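You operate a simulated robot arm through the tools that you are given. There is no shell and no other tool.

The job below is to be done with a simulated robot arm. You get a single attempt, and the scene is never put back.

## Task
Sieve lumpy soil into the grey plant pot up to its line.
Fine: one scoop from the soil tub into the white sieve; 8 ML over the line at most; tip the lumps back into the tub; scoop and sieve go back; the other pot stays empty. Get no paint, oil, glue, grit or seed on the floor or down a drain. Keep clean things off the floor. Spill a teaspoon at most; pinch, break and dent nothing; leave nothing switched on. Set down upright: green scoop.

The check looks at the end state, three seconds after you hand in, the way a careful person would. Anything else that was tipped, shoved, dropped, spilled or broken makes it a failure.

## Robot
A 7-joint arm with a two-finger parallel gripper, fixed in place. Base frame: the origin is on the floor under the middle of its stand, x ahead of it, y to its left, z up. Units: m, rad, N and s.
With the tool pointing down near the work surface it reaches from about 0.34 to 0.78 m from the base axis. Its first joint turns from -2.897 to 2.897 rad. Payload 3.91 kg.
Tool frame: the origin (TCP) lies between the finger pads and is the grasp point; the fingertips stand 0.03 m ahead of it; z points along the fingers, y is the line along which they close. The gripper opens to 0.11 m. The fingers are 0.02 m wide and 0.01 m thick; the gripper's body (0.048 by 0.112 m) begins 0.055 m behind the TCP.
Orientation is told as [roll, pitch, yaw] about the base's x, y, z axes, in that order, counted from this pose: with the fingers straight down and closing along the base's y, the tool's x points along the base's -x, its y along +y and its z along -z.

## Interface
- The arm moves only by the tool send_rows. Its argument "series" is a list of rows, each a list of 3 entries, a list of its own where there are three numbers: the shift along the tool's x, y, z in units of 400 mm (1.0 is 400 mm), then the turn, a rotation vector about the tool's x, y, z in units of 60 degrees (1.0 is 60 degrees), then the opening, from 0 (shut) to 1 (fully open). In form: [[[tx, ty, tz], [rx, ry, rz], fingers], ...]. A call has 1 to 20 rows; each row is the pose to reach, as a shift and turn from the pose commanded when the call began, along the tool's axes at that moment. A call with a number of a shift or a turn outside -1 to 1 is refused whole. Rows are played at 5 a second. More than 0.05 m and 0.15 rad between two rows, or a gripper value outside its range, and nothing of the call is played. A pose out of reach is approached as far as the arm can. The call stops where the force on the tool passes 40 N (or 10 N more than at its start, if that is more) or the arm is blocked; 0.2 s more then pass. Each finger travels about 0.153 m/s and halts on what it meets, pressing with about 42 N; the grip force reading is that of the motor and also rises with nothing between the fingers. The clock runs only during rows and for 0.2 s after the last one: add rows that repeat a pose to give the fingers time. The reply holds the time, the measured pose of the TCP, the force on the tool along the base axes, the opening and the grip force, in the units named above and with some noise, with the torque about the TCP (base axes, N m) and any sound that the robot's microphone picked up, and new pictures: "pictures" is both (left out), scene, wrist or none.
- Cameras (640 x 400 px; columns grow to the right, rows downward): "scene" is fixed at [0.0504, -0.6605, 1.6904]; the picture's right is [0.75, -0.66, 0.00], its down [-0.57, -0.65, -0.50] and it looks along [0.33, 0.38, -0.86] (base axes); focal length 254 px, centre (320, 200). "wrist" rides on the gripper at [0.077, 0.007, -0.114] in the tool frame; the picture's right is [-0.09, 1.00, 0.00], its down [-0.80, -0.07, -0.59] and it looks along [-0.59, -0.05, 0.80] (tool axes); focal length 270 px, centre (320, 200). There is no depth. A picture from a camera that has moved, and an enlarged one, comes with that camera's place and axes in the base frame and with its lens. The place of the scene camera against the robot may be out by one fixed shift of up to 0.018 m in any direction.
- lift_body(by): slides the trunk up (or, below 0, down) by that many m; the arm rides with it, the base frame stays. It gives what a move gives, with no picture.
- enlarge(camera, box): a new picture of the part [left, top, right, bottom] of that camera's present view, enlarged. No time passes.
- sign_off(): hands the job in; it is judged then, once.

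Places have to be worked out from the pictures, the camera data and where the tool is seen. Open the gripper and draw the arm clear of the work before you hand the job in, unless the task says otherwise.

The tools are called after "Call:" as name(argument=value, ...) on one line, values as JSON. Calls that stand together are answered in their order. send_rows: Moves the arm, as the interface text tells. Its arguments: {"type":"object","properties":{"series":{"type":"array"},"pictures":{"type":"string","enum":["both","scene","wrist","none"]}},"required":["series"]} The other tools are called the same way: lift_body (by) moves the trunk up or down; enlarge (camera, box) takes an enlarged picture of a part of a camera's view; sign_off () hands the job in.

At the start:

```text
time: 0.0
position: [0.3132, -0.3273, 1.2876]
ee_rot: [-0.001, 0.0, 0.0]
wrist_force: [-0.1, -0.4, -0.1]
wrist_torque: [-0.01, 0.01, 0.0]
finger_gap: 0.1098
gripper_force: 0.0
trunk travel left (down, up): [-0.575, 0.035]
```

scene: 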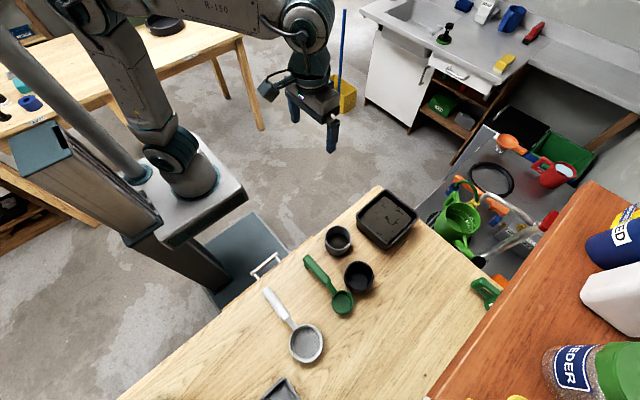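
wrist: 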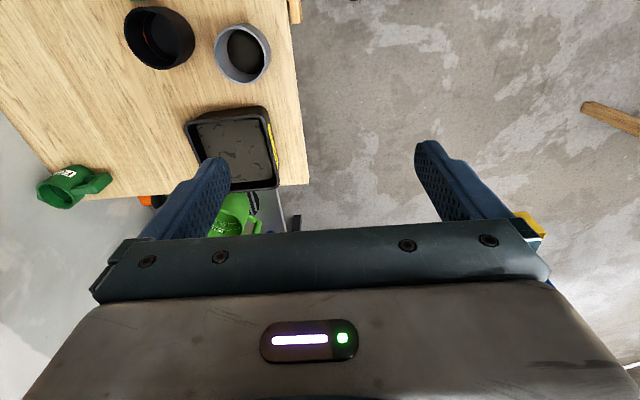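

The scene shows a wooden table with the soil tub, two pots, a green scoop, a white sieve and something dark near the lower edge. I'll enlarge these before moving.

Call:
enlarge(camera="scene", box=[240, 180, 440, 305])

Call:
enlarge(camera="scene", box=[220, 275, 420, 400])

Call:
enlarge(camera="wrist", box=[100, 0, 320, 200])

```text
3.20 times, centred on (340, 242) of scene
camera zoom: at [0.0504, -0.6605, 1.6904], right [0.75, -0.66, 0.0], down [-0.57, -0.65, -0.5], along [0.33, 0.38, -0.86], focal length 812 px, centre (256, 64)
```

zoom: 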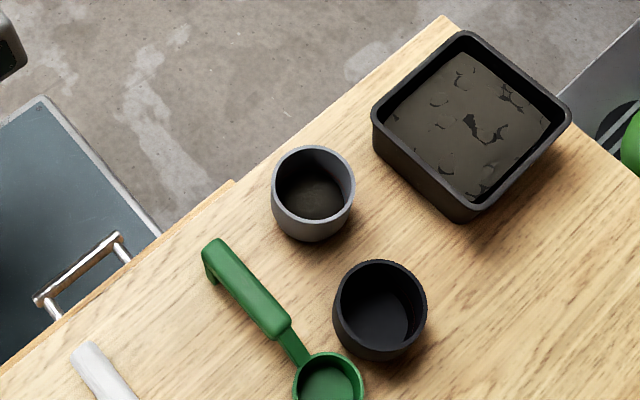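

```text
3.20 times, centred on (320, 338) of scene
camera zoom: at [0.0504, -0.6605, 1.6904], right [0.75, -0.66, 0.0], down [-0.57, -0.65, -0.5], along [0.33, 0.38, -0.86], focal length 812 px, centre (320, -240)
```

zoom: 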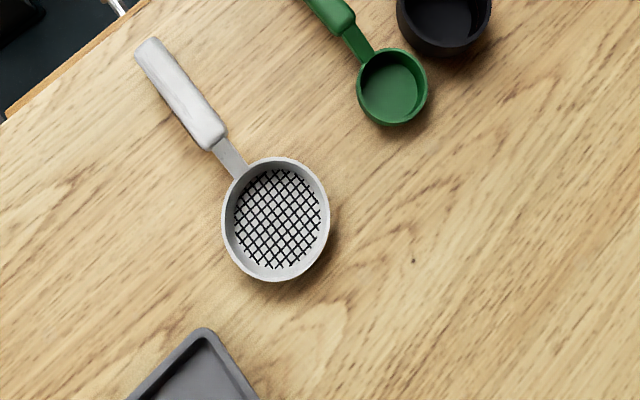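

```text
2.00 times, centred on (210, 100) of wrist
camera zoom: at [0.2358, -0.3206, 1.4023], right [0.09, 1.0, 0.0], down [0.8, -0.07, 0.59], along [0.59, -0.05, -0.8], focal length 541 px, centre (540, 400)
```

zoom: 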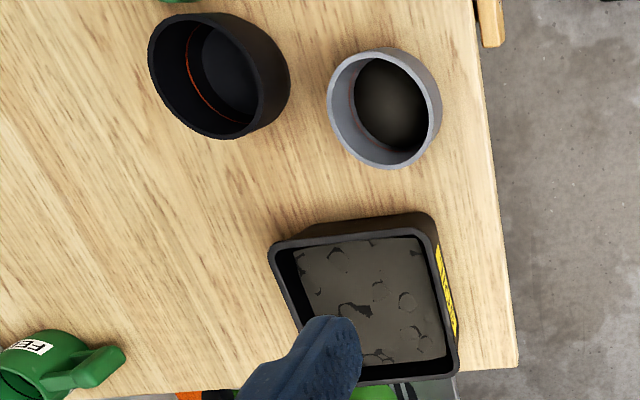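

Rough triangulation puts the table top near z≈0.85, with the pots at about (0.30,-0.45) and (0.27,-0.59), the tub at about (0.45,-0.48), the scoop near x≈0.18 and the sieve near x≈0.03. I'll move level, well above everything, to (0.05,-0.5) so the wrist camera can see the whole table.

Call:
send_rows(series=[[[0.082, -0.054, 0], [0, 0, 0], 1], [[0.164, -0.108, 0], [0, 0, 0], 1], [[0.247, -0.162, 0], [0, 0, 0], 1], [[0.329, -0.216, 0], [0, 0, 0], 1], [[0.411, -0.27, 0], [0, 0, 0], 1], [[0.493, -0.324, 0], [0, 0, 0], 1], [[0.575, -0.378, 0], [0, 0, 0], 1], [[0.6575, -0.4325, 0], [0, 0, 0], 1], [[0.6575, -0.4325, 0], [0, 0, 0], 1]], pictures="both")

```text
time: 2.0
position: [0.0506, -0.4993, 1.2875]
ee_rot: [0.002, -0.001, 0.001]
wrist_force: [0.6, -0.2, -0.1]
wrist_torque: [-0.01, 0.01, -0.01]
finger_gap: 0.1099
gripper_force: 0.0
trunk travel left (down, up): [-0.575, 0.035]
camera wrist: at [-0.0275, -0.4933, 1.4027], right [0.09, 1.0, 0.0], down [0.8, -0.07, 0.59], along [0.59, -0.05, -0.8], focal length 270 px, centre (320, 200)
```

scene: 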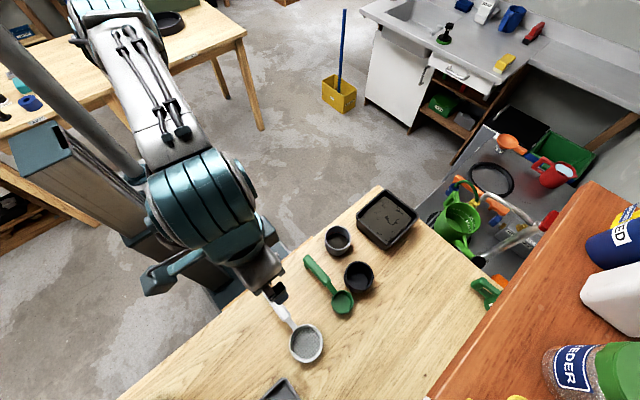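
wrist: 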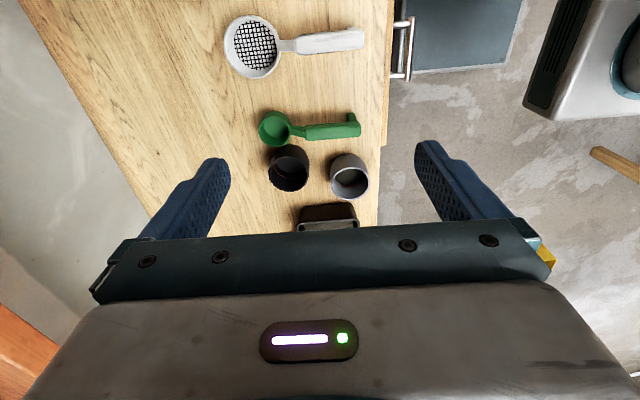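

The wrist view now holds the sieve, the scoop, both pots and part of the tub. I'll enlarge it for accurate pixel positions.

Call:
enlarge(camera="wrist", box=[210, 0, 410, 125])

Call:
enlarge(camera="wrist", box=[220, 100, 420, 225])

Call:
enlarge(camera="scene", box=[400, 180, 600, 305])

```text
3.20 times, centred on (310, 62) of wrist
camera zoom: at [-0.0275, -0.4933, 1.4027], right [0.09, 1.0, 0.0], down [0.8, -0.07, 0.59], along [0.59, -0.05, -0.8], focal length 865 px, centre (352, 640)
```

zoom: 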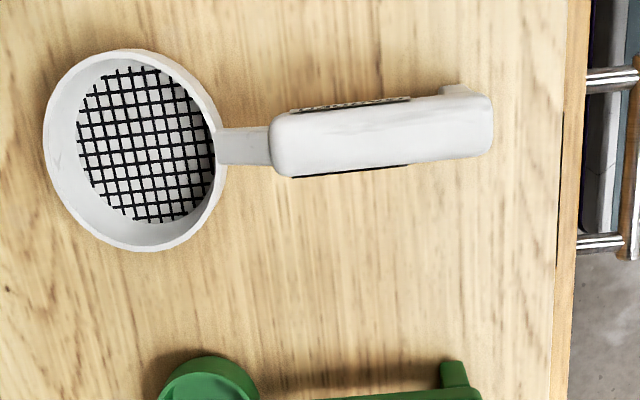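

```text
3.20 times, centred on (320, 162) of wrist
camera zoom: at [-0.0275, -0.4933, 1.4027], right [0.09, 1.0, 0.0], down [0.8, -0.07, 0.59], along [0.59, -0.05, -0.8], focal length 865 px, centre (320, 320)
```

zoom: 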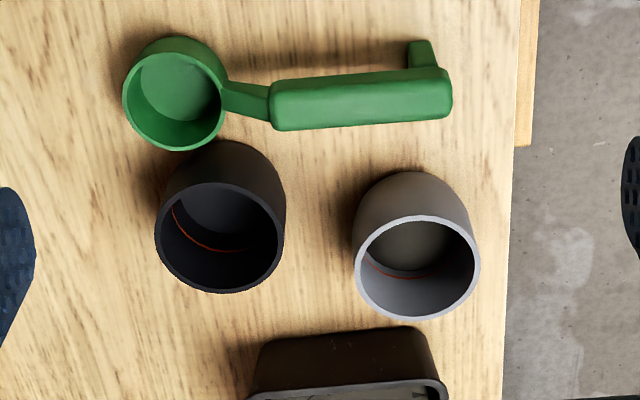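

```text
3.20 times, centred on (500, 242) of scene
camera zoom: at [0.0504, -0.6605, 1.6904], right [0.75, -0.66, 0.0], down [-0.57, -0.65, -0.5], along [0.33, 0.38, -0.86], focal length 812 px, centre (-256, 64)
```

zoom: 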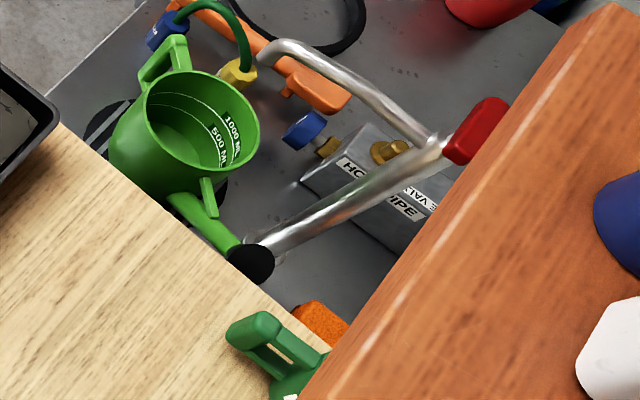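

Grey pot: rim centre ≈(0.293,-0.453), rim z≈0.912, Ø≈84 mm, with a red line inside and some soil already in it. Table z≈0.845, sieve bowl ≈(0.025,-0.615), black pot ≈(0.26,-0.585). Next I'll hover at about z 1.10 near the pots and look inside them.

Call:
send_rows(series=[[[-0.079, 0.014, 0.067], [0, 0, 0], 1], [[-0.157, 0.029, 0.134], [0, 0, 0], 1], [[-0.236, 0.043, 0.201], [0, 0, 0], 1], [[-0.314, 0.057, 0.268], [0, 0, 0], 1], [[-0.393, 0.071, 0.335], [0, 0, 0], 1], [[-0.471, 0.086, 0.402], [0, 0, 0], 1], [[-0.55, 0.1, 0.469], [0, 0, 0], 1], [[-0.55, 0.1, 0.469], [0, 0, 0], 1]], pictures="wrist")

```text
time: 3.8
position: [0.2695, -0.4598, 1.1006]
ee_rot: [-0.002, 0.001, 0.0]
wrist_force: [0.2, 0.2, 0.0]
wrist_torque: [0.0, -0.02, -0.02]
finger_gap: 0.1101
gripper_force: 0.0
trunk travel left (down, up): [-0.575, 0.035]
camera wrist: at [0.193, -0.4531, 1.2143], right [0.09, 1.0, 0.0], down [0.8, -0.07, 0.59], along [0.59, -0.05, -0.8], focal length 270 px, centre (320, 200)
```

wrist: 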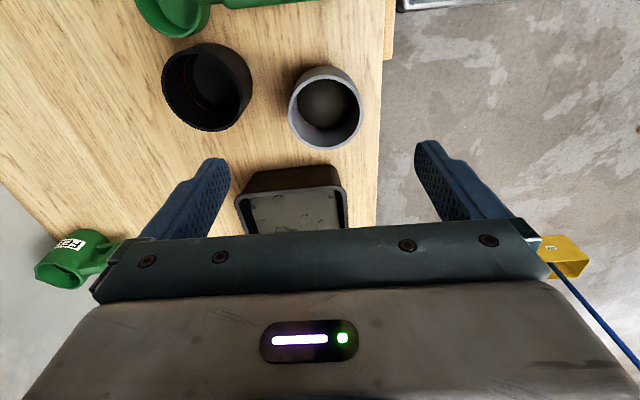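

I'll zoom in on the insides of the pots and on the tub.

Call:
enlarge(camera="wrist", box=[270, 50, 382, 120])

Call:
enlarge(camera="wrist", box=[140, 30, 268, 110])

Call:
enlarge(camera="wrist", box=[220, 150, 360, 238])

```text
5.71 times, centred on (326, 85) of wrist
camera zoom: at [0.193, -0.4531, 1.2143], right [0.09, 1.0, 0.0], down [0.8, -0.07, 0.59], along [0.59, -0.05, -0.8], focal length 1544 px, centre (286, 857)
```

zoom: 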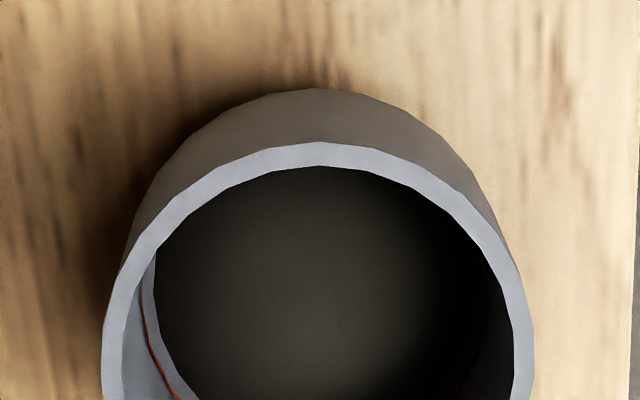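

```text
5.00 times, centred on (204, 70) of wrist
camera zoom: at [0.193, -0.4531, 1.2143], right [0.09, 1.0, 0.0], down [0.8, -0.07, 0.59], along [0.59, -0.05, -0.8], focal length 1351 px, centre (900, 850)
```

zoom: 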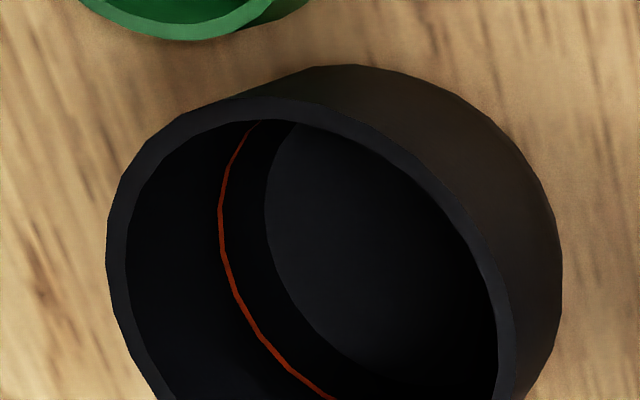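

```text
4.55 times, centred on (290, 194) of wrist
camera zoom: at [0.193, -0.4531, 1.2143], right [0.09, 1.0, 0.0], down [0.8, -0.07, 0.59], along [0.59, -0.05, -0.8], focal length 1229 px, centre (456, 227)
```

zoom: 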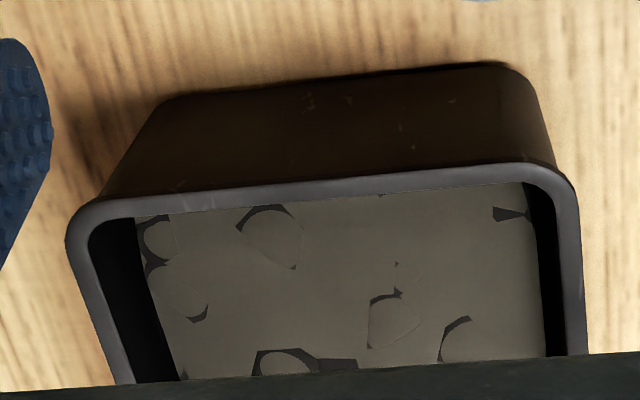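

The grey pot already holds soil just below its red line; I'll zoom on its lower half to see how big the gap is.

Call:
enlarge(camera="wrist", box=[278, 95, 374, 155])

Call:
enlarge(camera="scene", box=[310, 215, 374, 255])

Call:
enlarge(camera="scene", box=[350, 180, 430, 255])

```text
6.67 times, centred on (326, 125) of wrist
camera zoom: at [0.193, -0.4531, 1.2143], right [0.09, 1.0, 0.0], down [0.8, -0.07, 0.59], along [0.59, -0.05, -0.8], focal length 1802 px, centre (280, 700)
```

zoom: 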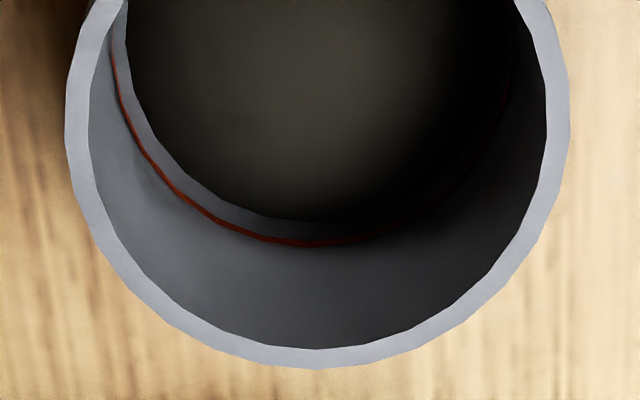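

```text
10.00 times, centred on (342, 235) of scene
camera zoom: at [0.0504, -0.6605, 1.6904], right [0.75, -0.66, 0.0], down [-0.57, -0.65, -0.5], along [0.33, 0.38, -0.86], focal length 2538 px, centre (100, -150)
```

zoom: 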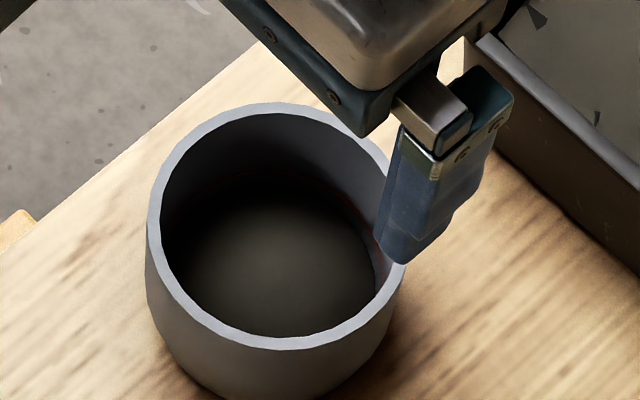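

```text
5.33 times, centred on (390, 218) of scene
camera zoom: at [0.0504, -0.6605, 1.6904], right [0.75, -0.66, 0.0], down [-0.57, -0.65, -0.5], along [0.33, 0.38, -0.86], focal length 1353 px, centre (-53, 107)
```

zoom: 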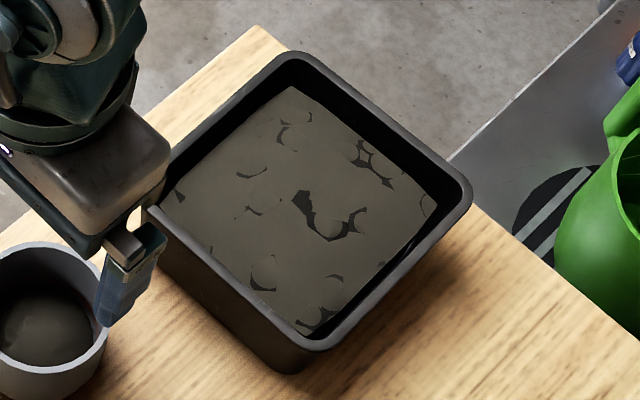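

The soil in the grey pot sits about 10 mm (≈40 ml) below the red line. Next I'll hover over the tub to measure it.

Call:
send_rows(series=[[[-0.094, -0.019, 0], [0, 0, 0], 1], [[-0.188, -0.038, 0], [0, 0, 0], 1], [[-0.282, -0.057, 0], [0, 0, 0], 1], [[-0.375, -0.075, 0], [0, 0, 0], 1], [[-0.375, -0.075, 0], [0, 0, 0], 1]], pictures="wrist")

Call:
enlarge(camera="wrist", box=[210, 20, 410, 145])

```text
time: 5.0
position: [0.4179, -0.4908, 1.1007]
ee_rot: [0.0, 0.001, 0.0]
wrist_force: [0.2, -0.3, 0.4]
wrist_torque: [-0.01, 0.04, 0.0]
finger_gap: 0.1101
gripper_force: 0.1
trunk travel left (down, up): [-0.575, 0.035]
camera wrist: at [0.3408, -0.4845, 1.2155], right [0.09, 1.0, 0.0], down [0.8, -0.07, 0.59], along [0.59, -0.05, -0.8], focal length 270 px, centre (320, 200)
```

wrist: 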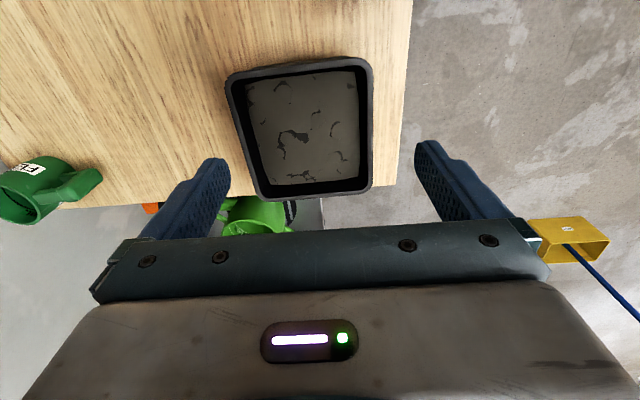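

```text
3.20 times, centred on (310, 82) of wrist
camera zoom: at [0.3408, -0.4845, 1.2155], right [0.09, 1.0, 0.0], down [0.8, -0.07, 0.59], along [0.59, -0.05, -0.8], focal length 865 px, centre (352, 576)
```

zoom: 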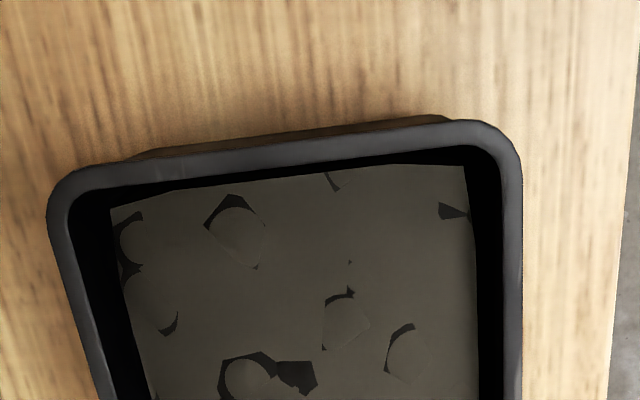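

The tub rim spans about x 0.39–0.546, y -0.585…-0.435, at z≈0.925, with the soil about 40 mm below the rim. Next I'll look closely at the scoop.

Call:
send_rows(series=[[[0.116, -0.016, 0], [0, 0, 0], 1], [[0.232, -0.032, 0], [0, 0, 0], 1], [[0.348, -0.048, 0], [0, 0, 0], 1], [[0.464, -0.065, 0], [0, 0, 0], 1], [[0.58, -0.081, 0], [0, 0, 0], 1], [[0.695, -0.0975, 0], [0, 0, 0], 1], [[0.695, -0.0975, 0], [0, 0, 0], 1]], pictures="wrist")

Call:
enlarge(camera="wrist", box=[200, 40, 400, 165])

Call:
enlarge(camera="scene", box=[290, 245, 386, 320])

```text
time: 6.6
position: [0.1438, -0.5274, 1.0994]
ee_rot: [-0.001, -0.002, 0.0]
wrist_force: [-0.3, -0.5, 0.1]
wrist_torque: [-0.02, 0.03, 0.02]
finger_gap: 0.1099
gripper_force: 0.1
trunk travel left (down, up): [-0.575, 0.035]
camera wrist: at [0.0659, -0.5209, 1.2139], right [0.09, 1.0, 0.0], down [0.8, -0.07, 0.59], along [0.59, -0.05, -0.8], focal length 270 px, centre (320, 200)
```

wrist: 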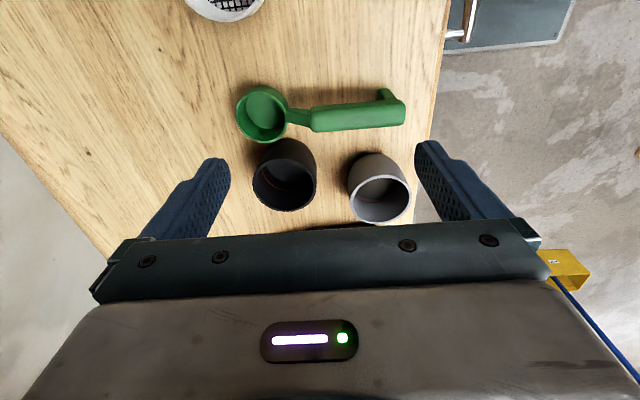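

```text
3.20 times, centred on (300, 102) of wrist
camera zoom: at [0.0659, -0.5209, 1.2139], right [0.09, 1.0, 0.0], down [0.8, -0.07, 0.59], along [0.59, -0.05, -0.8], focal length 865 px, centre (384, 512)
```

zoom: 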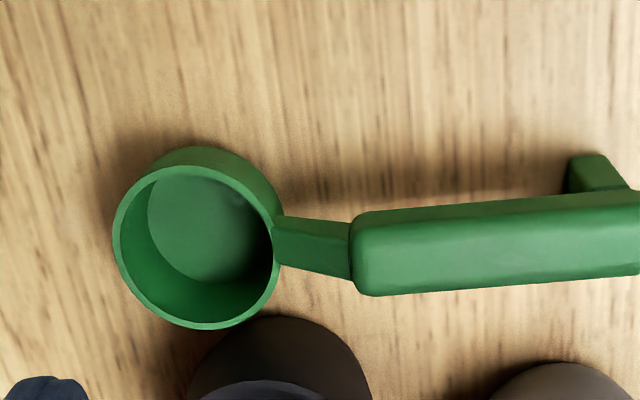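

```text
5.33 times, centred on (338, 282) of scene
camera zoom: at [0.0504, -0.6605, 1.6904], right [0.75, -0.66, 0.0], down [-0.57, -0.65, -0.5], along [0.33, 0.38, -0.86], focal length 1353 px, centre (224, -240)
```

zoom: 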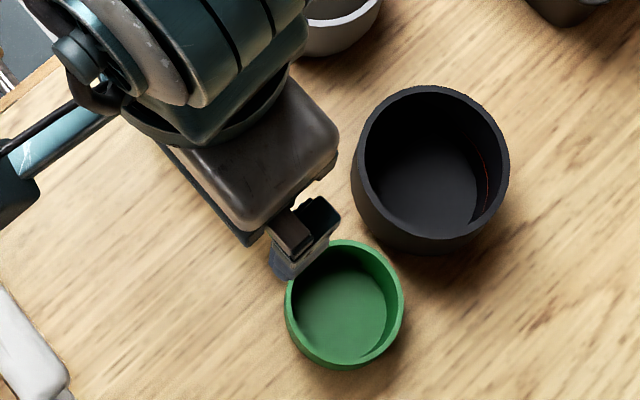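

The scoop handle runs along y at x≈0.183 (y≈-0.544…-0.425) and the sieve handle along y at x≈0.0285 (y≈-0.541…-0.424), with the table at z≈0.845. I'll turn the tool towards yaw -90° over the sieve handle and take a close look.

Call:
send_rows(series=[[[0.036, 0.013, 0.015], [0, 0, 0.125], 0.65], [[0.072, 0.026, 0.03], [0, 0, 0.25], 0.65], [[0.108, 0.039, 0.045], [0, 0, 0.375], 0.65], [[0.144, 0.052, 0.06], [0, 0, 0.5], 0.65], [[0.18, 0.065, 0.078], [0, 0, 0.625], 0.65], [[0.216, 0.079, 0.094], [0, 0, 0.75], 0.65], [[0.252, 0.092, 0.11], [0, 0, 0.875], 0.65], [[0.2875, 0.105, 0.125], [0, 0, 1.0], 0.65], [[0.2875, 0.105, 0.125], [0, 0, 1.0], 0.65]], pictures="none")

Call:
send_rows(series=[[[0, 0, 0], [0, 0, 0.125], 0.65], [[0, 0, 0], [0, 0, 0.25], 0.65], [[0, 0, 0], [0, 0, 0.375], 0.65], [[0, 0, 0], [0, 0, 0.5], 0.65], [[0, 0, 0], [0, 0, 0.5], 0.65]], pictures="both")

```text
time: 8.6
position: [0.0271, -0.4879, 1.0503]
ee_rot: [-0.001, 0.0, -1.048]
wrist_force: [0.3, -0.1, 0.9]
wrist_torque: [0.02, 0.01, 0.02]
finger_gap: 0.0714
gripper_force: 0.0
trunk travel left (down, up): [-0.575, 0.035]
```

```text
time: 9.8
position: [0.0283, -0.4886, 1.05]
ee_rot: [0.002, -0.001, -1.573]
wrist_force: [-0.3, -0.7, 0.4]
wrist_torque: [0.01, 0.01, 0.0]
finger_gap: 0.0713
gripper_force: 0.0
trunk travel left (down, up): [-0.575, 0.035]
camera wrist: at [0.0337, -0.4112, 1.1647], right [1.0, -0.09, 0.0], down [-0.07, -0.8, 0.59], along [-0.05, -0.59, -0.8], focal length 270 px, centre (320, 200)
```

scene: 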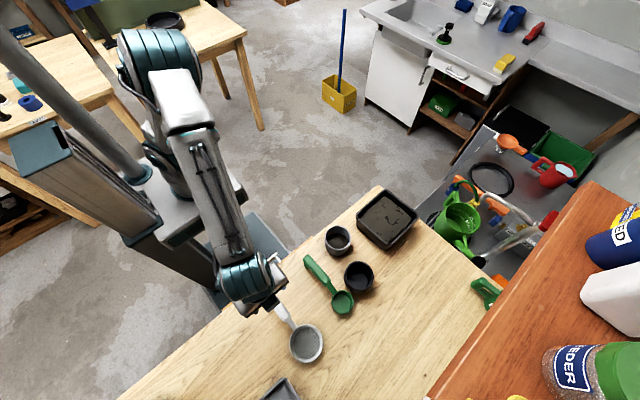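
wrist: 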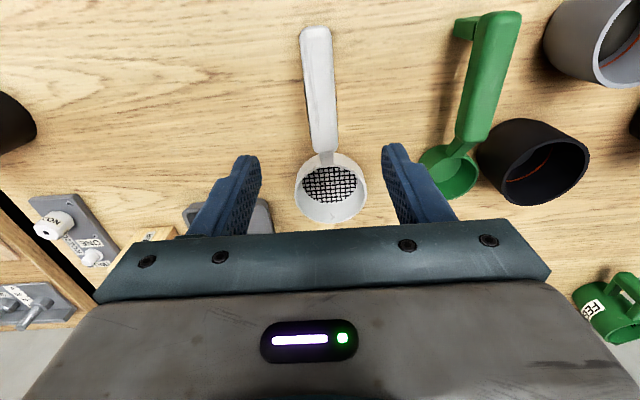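

The sieve handle lies centred under the TCP as predicted. I'll zoom in on the sieve and scoop for handle widths and heights.

Call:
enlarge(camera="wrist", box=[260, 10, 400, 98])

Call:
enlarge(camera="wrist", box=[260, 140, 400, 228])

Call:
enlarge(camera="wrist", box=[410, 0, 640, 144])

Call:
enlarge(camera="wrist", box=[0, 80, 300, 268])

```text
4.55 times, centred on (330, 54) of wrist
camera zoom: at [0.0337, -0.4112, 1.1647], right [1.0, -0.09, 0.0], down [-0.07, -0.8, 0.59], along [-0.05, -0.59, -0.8], focal length 1229 px, centre (274, 864)
```

zoom: 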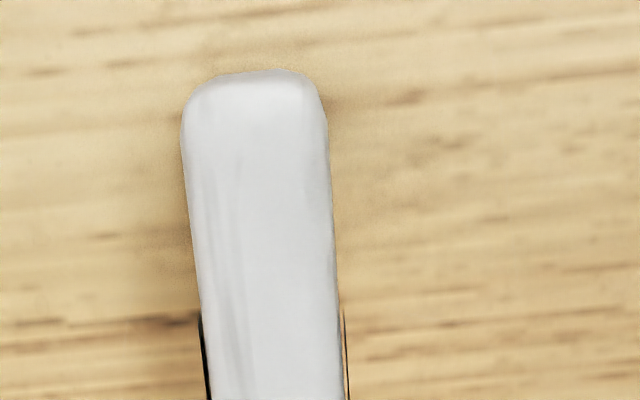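

```text
4.55 times, centred on (330, 184) of wrist
camera zoom: at [0.0337, -0.4112, 1.1647], right [1.0, -0.09, 0.0], down [-0.07, -0.8, 0.59], along [-0.05, -0.59, -0.8], focal length 1229 px, centre (274, 273)
```

zoom: 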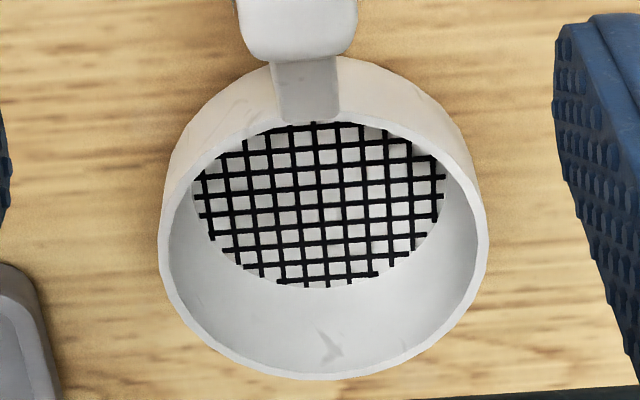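

```text
2.78 times, centred on (525, 72) of wrist
camera zoom: at [0.0337, -0.4112, 1.1647], right [1.0, -0.09, 0.0], down [-0.07, -0.8, 0.59], along [-0.05, -0.59, -0.8], focal length 751 px, centre (-249, 556)
```

zoom: 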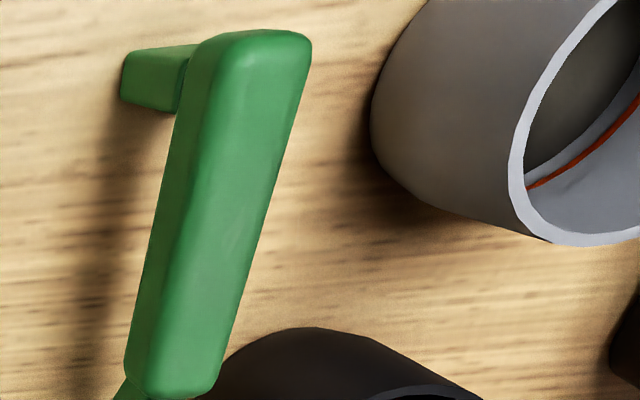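

```text
2.13 times, centred on (150, 174) of wrist
camera zoom: at [0.0337, -0.4112, 1.1647], right [1.0, -0.09, 0.0], down [-0.07, -0.8, 0.59], along [-0.05, -0.59, -0.8], focal length 575 px, centre (682, 255)
```

zoom: 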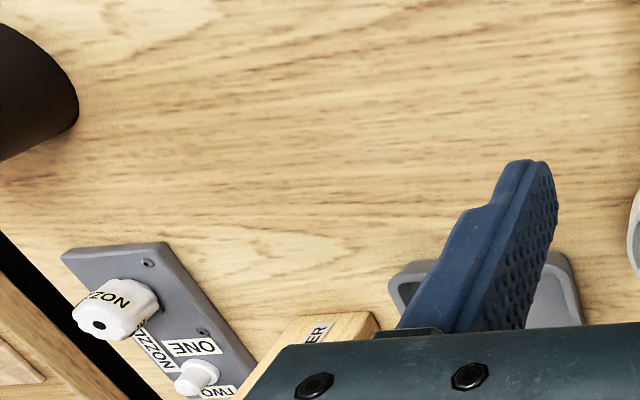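

The sieve handle top is about z 0.90 and the gripper is aligned over it. I'll descend around the handle at y≈-0.505 with the fingertips about 1 cm off the table, and check before closing.

Call:
send_rows(series=[[[-0.01, 0, 0.1], [0, 0, 0], 0.65], [[-0.025, 0, 0.2], [0, 0, 0], 0.65], [[-0.041, 0, 0.28], [0, 0, 0], 0.65], [[-0.041, 0, 0.34], [0, 0, 0], 0.65], [[-0.041, 0, 0.38], [0, 0, 0], 0.65], [[-0.041, 0, 0.4], [0, 0, 0], 0.65], [[-0.041, 0, 0.4], [0, 0, 0], 0.65]], pictures="both")

Call:
enlarge(camera="scene", box=[250, 270, 346, 330])

```text
time: 11.4
position: [0.0271, -0.5026, 0.8915]
ee_rot: [0.0, -0.001, -1.572]
wrist_force: [0.4, -0.9, -0.1]
wrist_torque: [0.02, 0.04, 0.0]
finger_gap: 0.0714
gripper_force: 0.1
trunk travel left (down, up): [-0.575, 0.035]
camera wrist: at [0.0331, -0.4264, 1.0054], right [1.0, -0.09, 0.0], down [-0.07, -0.8, 0.59], along [-0.05, -0.59, -0.8], focal length 270 px, centre (320, 200)
```

scene: 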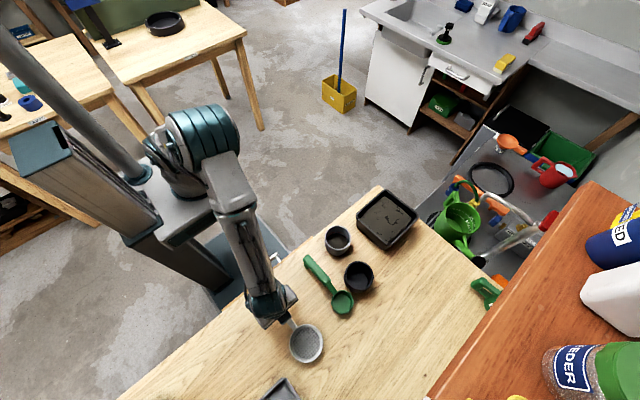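
wrist: 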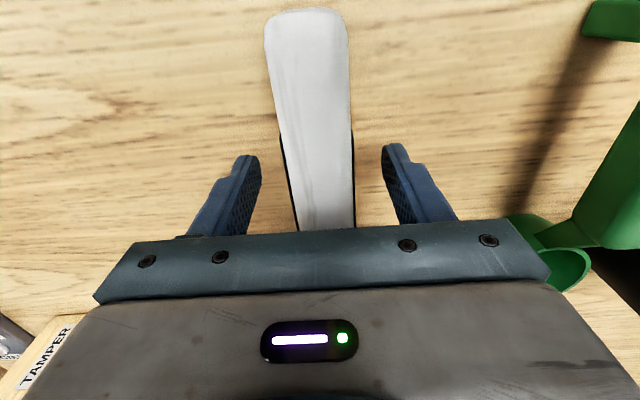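

```text
6.67 times, centred on (298, 300) of scene
camera zoom: at [0.0504, -0.6605, 1.6904], right [0.75, -0.66, 0.0], down [-0.57, -0.65, -0.5], along [0.33, 0.38, -0.86], focal length 1692 px, centre (467, -467)
```

zoom: 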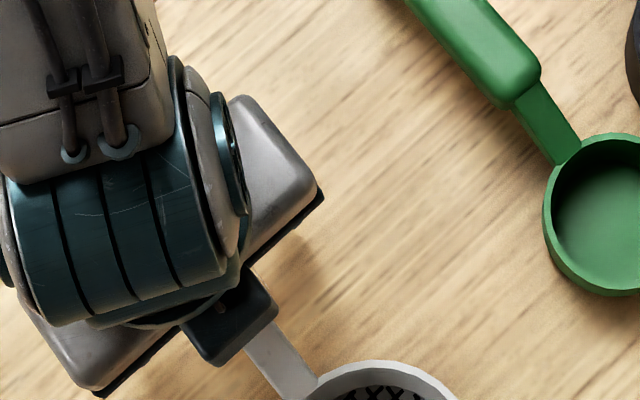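

The handle is centred between the fingers, so I'll close and let the grip settle.

Call:
send_rows(series=[[[0, 0, 0], [0, 0, 0], 0.4], [[0, 0, 0], [0, 0, 0], 0.15], [[0, 0, 0], [0, 0, 0], 0.15], [[0, 0, 0], [0, 0, 0], 0.15]], pictures="wrist")

```text
time: 12.4
position: [0.0265, -0.5021, 0.8913]
ee_rot: [0.001, 0.0, -1.57]
wrist_force: [0.4, -0.1, 1.5]
wrist_torque: [0.13, 0.0, -0.02]
finger_gap: 0.0265
gripper_force: 42.0
trunk travel left (down, up): [-0.575, 0.035]
camera wrist: at [0.0329, -0.4264, 1.0056], right [1.0, -0.09, 0.0], down [-0.07, -0.8, 0.59], along [-0.05, -0.59, -0.8], focal length 270 px, centre (320, 200)
```

wrist: 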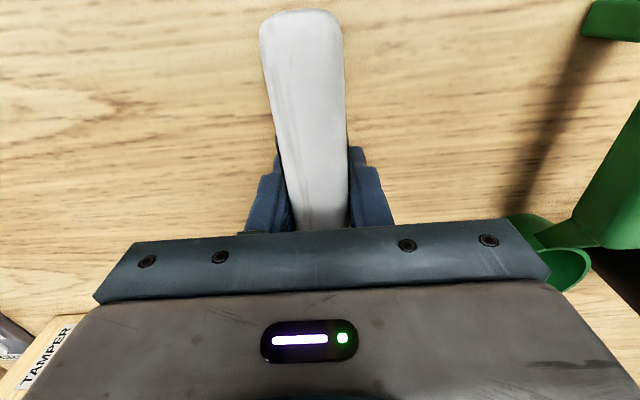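

Gripped at 26.5 mm; the sieve's home grip pose is TCP (0.027,-0.502,0.891), yaw -1.571. I'll lift it about 8 cm to weigh it and read its balance from the wrist torque.

Call:
send_rows(series=[[[0, 0, -0.03], [0, 0, 0], 0.15], [[0, 0, -0.08], [0, 0, 0], 0.15], [[0, 0, -0.14], [0, 0, 0], 0.15], [[0, 0, -0.2], [0, 0, 0], 0.15], [[0, 0, -0.2], [0, 0, 0], 0.15], [[0, 0, -0.2], [0, 0, 0], 0.15], [[0, 0, -0.2], [0, 0, 0], 0.15]], pictures="both")

Call:
enlarge(camera="scene", box=[230, 280, 358, 360])

```text
time: 14.0
position: [0.0284, -0.5039, 0.9715]
ee_rot: [0.0, -0.001, -1.57]
wrist_force: [0.5, 0.6, -0.3]
wrist_torque: [0.01, -0.01, 0.01]
finger_gap: 0.0266
gripper_force: 41.9
trunk travel left (down, up): [-0.575, 0.035]
camera wrist: at [0.0342, -0.4271, 1.0858], right [1.0, -0.09, 0.0], down [-0.07, -0.8, 0.59], along [-0.05, -0.59, -0.8], focal length 270 px, centre (320, 200)
```

scene: 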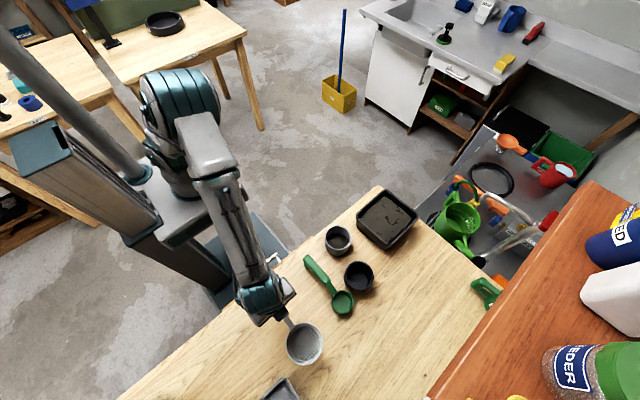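
wrist: 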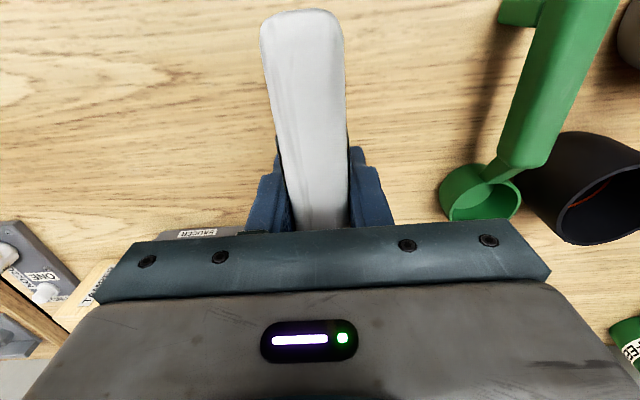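

```text
5.00 times, centred on (294, 320) of scene
camera zoom: at [0.0504, -0.6605, 1.6904], right [0.75, -0.66, 0.0], down [-0.57, -0.65, -0.5], along [0.33, 0.38, -0.86], focal length 1269 px, centre (450, -400)
```

zoom: 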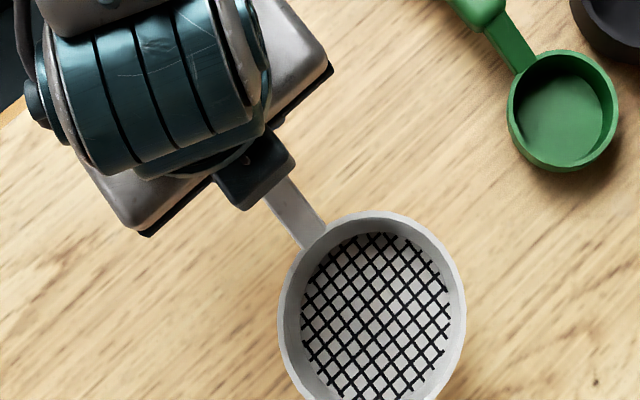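

The sieve is up and level. I'll take a few repeat readings to average out the noise in its weight and balance.

Call:
send_rows(series=[[[0, 0, 0], [0, 0, 0], 0.15]], pictures="none")

Call:
send_rows(series=[[[0, 0, 0], [0, 0, 0], 0.15]], pictures="none")

Call:
send_rows(series=[[[0, 0, 0], [0, 0, 0], 0.15]], pictures="none")

Call:
send_rows(series=[[[0, 0, 0], [0, 0, 0], 0.15]], pictures="none")

```text
time: 14.4
position: [0.0267, -0.5053, 0.9708]
ee_rot: [0.001, 0.001, -1.571]
wrist_force: [0.2, -0.4, -0.7]
wrist_torque: [0.02, 0.01, 0.01]
finger_gap: 0.0266
gripper_force: 42.1
trunk travel left (down, up): [-0.575, 0.035]
```

```text
time: 14.8
position: [0.0284, -0.5041, 0.9716]
ee_rot: [0.0, 0.001, -1.57]
wrist_force: [0.1, -0.4, -0.9]
wrist_torque: [0.02, -0.01, 0.0]
finger_gap: 0.0266
gripper_force: 41.5
trunk travel left (down, up): [-0.575, 0.035]
```

```text
time: 15.2
position: [0.0283, -0.5045, 0.972]
ee_rot: [0.0, 0.001, -1.573]
wrist_force: [0.1, -0.2, -0.8]
wrist_torque: [0.01, 0.02, 0.03]
finger_gap: 0.0265
gripper_force: 41.9
trunk travel left (down, up): [-0.575, 0.035]
```

```text
time: 15.6
position: [0.0284, -0.5042, 0.9723]
ee_rot: [0.0, -0.002, -1.572]
wrist_force: [0.5, -0.1, -1.0]
wrist_torque: [0.03, 0.02, 0.0]
finger_gap: 0.0265
gripper_force: 41.9
trunk travel left (down, up): [-0.575, 0.035]
```

The sieve weighs about 75 g and balances roughly 85 mm from its bowl centre, so it can't stand by itself on the pot and will be filled on its own foot at home. While it's empty and in hand, I'll go up to z≈1.15 and test how far the wrist can roll for pouring.

Call:
send_rows(series=[[[0, 0.05, -0.1], [0, 0, 0], 0.15], [[0, 0.1, -0.2], [0, 0, 0], 0.15], [[0, 0.15, -0.3], [0, 0, 0], 0.15], [[0, 0.2, -0.4], [0, 0, 0], 0.15], [[0, 0.25, -0.48], [0, 0, 0], 0.15], [[0, 0.25, -0.48], [0, 0, 0], 0.15]], pictures="none")

Call:
send_rows(series=[[[0, 0, 0], [-0.125, 0, 0], 0.15], [[0, 0, 0], [-0.25, 0, 0], 0.15], [[0, 0, 0], [-0.375, 0, 0], 0.15], [[0, 0, 0], [-0.5, 0, 0], 0.15], [[0, 0, 0], [-0.625, 0, 0], 0.15], [[0, 0, 0], [-0.75, 0, 0], 0.15], [[0, 0, 0], [-0.875, 0, 0], 0.15], [[0, 0, 0], [-1.0, 0, 0], 0.15], [[0, 0, 0], [-1.0, 0, 0], 0.15]], pictures="both")

```text
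time: 17.0
position: [0.127, -0.5044, 1.1624]
ee_rot: [-0.001, 0.0, -1.57]
wrist_force: [0.3, 0.0, -0.7]
wrist_torque: [0.04, -0.01, 0.01]
finger_gap: 0.0266
gripper_force: 42.4
trunk travel left (down, up): [-0.575, 0.035]
```

```text
time: 19.0
position: [0.1267, -0.5035, 1.1615]
ee_rot: [1.048, 0.001, -1.57]
wrist_force: [-0.6, 0.4, -0.6]
wrist_torque: [0.01, 0.02, -0.01]
finger_gap: 0.0265
gripper_force: 41.9
trunk travel left (down, up): [-0.575, 0.035]
camera wrist: at [0.0312, -0.4268, 1.2246], right [0.5, -0.09, 0.86], down [-0.55, -0.8, 0.24], along [0.67, -0.59, -0.45], focal length 270 px, centre (320, 200)
```

scene: 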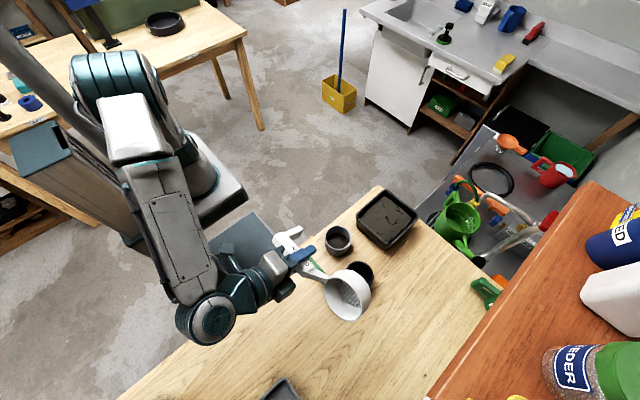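
wrist: 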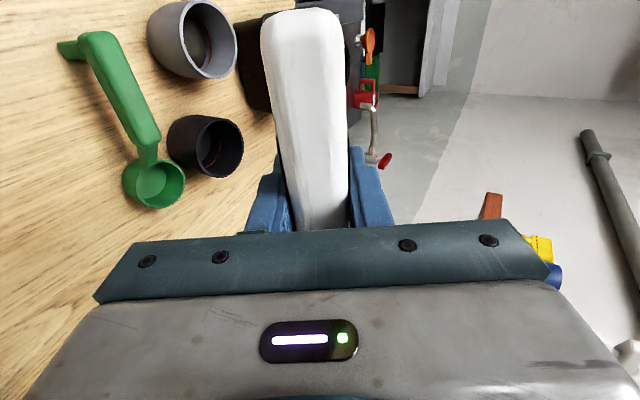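

A 60° roll works fine. I'll carry on to see how far it goes.

Call:
send_rows(series=[[[0, 0, 0], [-0.125, 0, 0], 0.15], [[0, 0, 0], [-0.25, 0, 0], 0.15], [[0, 0, 0], [-0.375, 0, 0], 0.15], [[0, 0, 0], [-0.5, 0, 0], 0.15], [[0, 0, 0], [-0.625, 0, 0], 0.15], [[0, 0, 0], [-0.75, 0, 0], 0.15], [[0, 0, 0], [-0.875, 0, 0], 0.15], [[0, 0, 0], [-1.0, 0, 0], 0.15], [[0, 0, 0], [-1.0, 0, 0], 0.15]], pictures="both")

```text
time: 21.0
position: [0.1279, -0.505, 1.163]
ee_rot: [2.096, 0.002, -1.572]
wrist_force: [0.5, 0.0, -0.2]
wrist_torque: [0.02, 0.01, 0.02]
finger_gap: 0.0267
gripper_force: 42.5
trunk travel left (down, up): [-0.575, 0.035]
camera wrist: at [0.0239, -0.4274, 1.1106], right [-0.5, -0.09, 0.86], down [-0.48, -0.8, -0.36], along [0.72, -0.59, 0.36], focal length 270 px, centre (320, 200)
```

scene: 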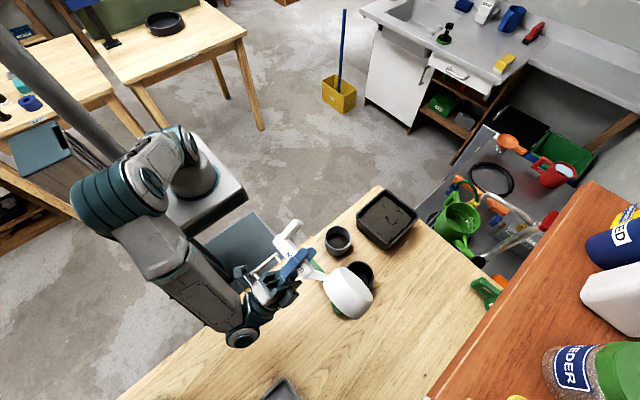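
wrist: 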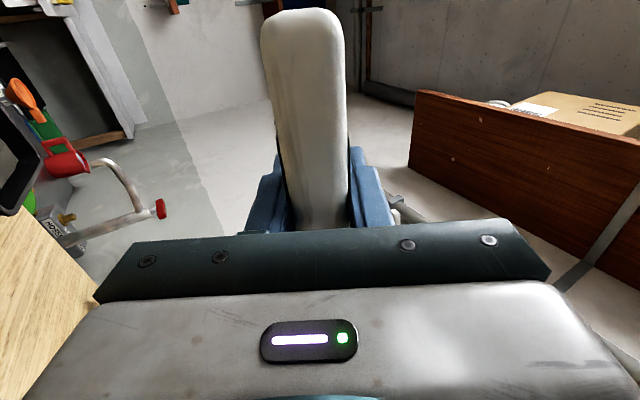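

Even 120° of roll is reachable. I'll roll back upright, then try the same roll above the tub while the sieve is still empty.

Call:
send_rows(series=[[[0, 0, 0], [0.125, 0, 0], 0.15], [[0, 0, 0], [0.25, 0, 0], 0.15], [[0, 0, 0], [0.375, 0, 0], 0.15], [[0, 0, 0], [0.5, 0, 0], 0.15], [[0, 0, 0], [0.625, 0, 0], 0.15], [[0, 0, 0], [0.75, 0, 0], 0.15], [[0, 0, 0], [0.875, 0, 0], 0.15], [[0, 0, 0], [1.0, 0, 0], 0.15]], pictures="none")

Call:
send_rows(series=[[[0, 0, 0], [0.125, 0, 0], 0.15], [[0, 0, 0], [0.25, 0, 0], 0.15], [[0, 0, 0], [0.375, 0, 0], 0.15], [[0, 0, 0], [0.5, 0, 0], 0.15], [[0, 0, 0], [0.625, 0, 0], 0.15], [[0, 0, 0], [0.75, 0, 0], 0.15], [[0, 0, 0], [0.875, 0, 0], 0.15], [[0, 0, 0], [1.0, 0, 0], 0.15]], pictures="none")

Call:
send_rows(series=[[[0.035, 0.107, 0], [0, 0, 0], 0.15], [[0.07, 0.214, 0], [0, 0, 0], 0.15], [[0.105, 0.32, 0], [0, 0, 0], 0.15], [[0.14, 0.427, 0], [0, 0, 0], 0.15], [[0.176, 0.534, 0], [0, 0, 0], 0.15], [[0.211, 0.641, 0], [0, 0, 0], 0.15], [[0.25, 0.75, 0], [0, 0, 0], 0.15], [[0.2875, 0.855, 0], [0, 0, 0], 0.15], [[0.2875, 0.855, 0], [0, 0, 0], 0.15]], pictures="both")

```text
time: 22.8
position: [0.1275, -0.5045, 1.1628]
ee_rot: [1.046, 0.002, -1.571]
wrist_force: [-0.6, 0.5, -1.0]
wrist_torque: [0.03, 0.02, 0.0]
finger_gap: 0.0265
gripper_force: 42.2
trunk travel left (down, up): [-0.575, 0.035]
```

```text
time: 24.6
position: [0.1282, -0.5041, 1.1627]
ee_rot: [-0.001, 0.0, -1.571]
wrist_force: [0.0, 0.0, -0.4]
wrist_torque: [0.01, -0.03, 0.0]
finger_gap: 0.0263
gripper_force: 41.7
trunk travel left (down, up): [-0.575, 0.035]
```

```text
time: 26.6
position: [0.4671, -0.3893, 1.1623]
ee_rot: [-0.001, 0.001, -1.573]
wrist_force: [-0.5, 0.5, -1.2]
wrist_torque: [0.01, 0.0, 0.01]
finger_gap: 0.0267
gripper_force: 42.2
trunk travel left (down, up): [-0.575, 0.035]
camera wrist: at [0.4756, -0.312, 1.2786], right [1.0, -0.09, 0.0], down [-0.07, -0.8, 0.59], along [-0.05, -0.59, -0.8], focal length 270 px, centre (320, 200)
```

scene: 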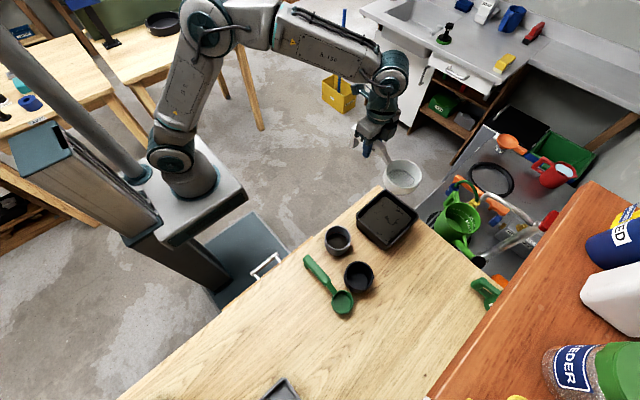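
wrist: 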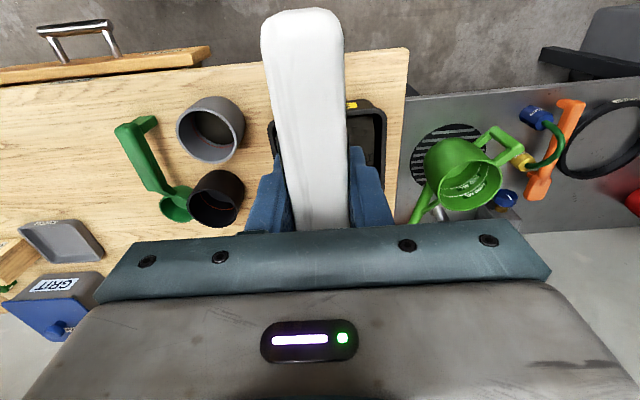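

At the tub pose, I'll now try the roll here.

Call:
send_rows(series=[[[0, 0, 0], [-0.125, 0, 0], 0.15], [[0, 0, 0], [-0.25, 0, 0], 0.15], [[0, 0, 0], [-0.375, 0, 0], 0.15], [[0, 0, 0], [-0.5, 0, 0], 0.15], [[0, 0, 0], [-0.625, 0, 0], 0.15], [[0, 0, 0], [-0.75, 0, 0], 0.15], [[0, 0, 0], [-0.875, 0, 0], 0.15], [[0, 0, 0], [-1.0, 0, 0], 0.15]], pictures="none")

Call:
send_rows(series=[[[0, 0, 0], [-0.125, 0, 0], 0.15], [[0, 0, 0], [-0.25, 0, 0], 0.15], [[0, 0, 0], [-0.375, 0, 0], 0.15], [[0, 0, 0], [-0.5, 0, 0], 0.15], [[0, 0, 0], [-0.625, 0, 0], 0.15], [[0, 0, 0], [-0.75, 0, 0], 0.15], [[0, 0, 0], [-0.875, 0, 0], 0.15], [[0, 0, 0], [-1.0, 0, 0], 0.15], [[0, 0, 0], [-1.0, 0, 0], 0.15]], pictures="both")

```text
time: 28.4
position: [0.4699, -0.3898, 1.1638]
ee_rot: [1.049, -0.002, -1.572]
wrist_force: [0.6, 0.0, -1.4]
wrist_torque: [-0.01, 0.02, -0.01]
finger_gap: 0.0264
gripper_force: 42.3
trunk travel left (down, up): [-0.575, 0.035]
```

```text
time: 30.4
position: [0.4701, -0.3885, 1.1635]
ee_rot: [2.096, 0.0, -1.571]
wrist_force: [-0.5, -0.8, -0.9]
wrist_torque: [0.01, 0.0, -0.05]
finger_gap: 0.0264
gripper_force: 41.8
trunk travel left (down, up): [-0.575, 0.035]
camera wrist: at [0.3667, -0.3117, 1.1109], right [-0.5, -0.09, 0.86], down [-0.48, -0.8, -0.36], along [0.72, -0.59, 0.36], focal length 270 px, centre (320, 200)
```

scene: 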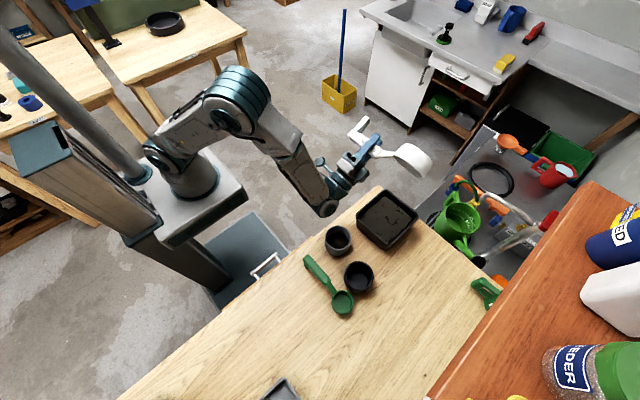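
wrist: 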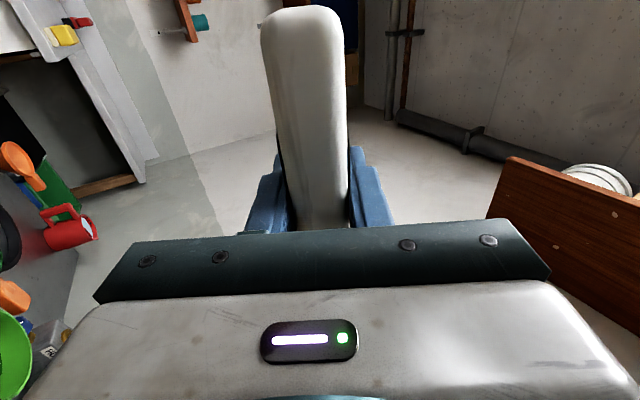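

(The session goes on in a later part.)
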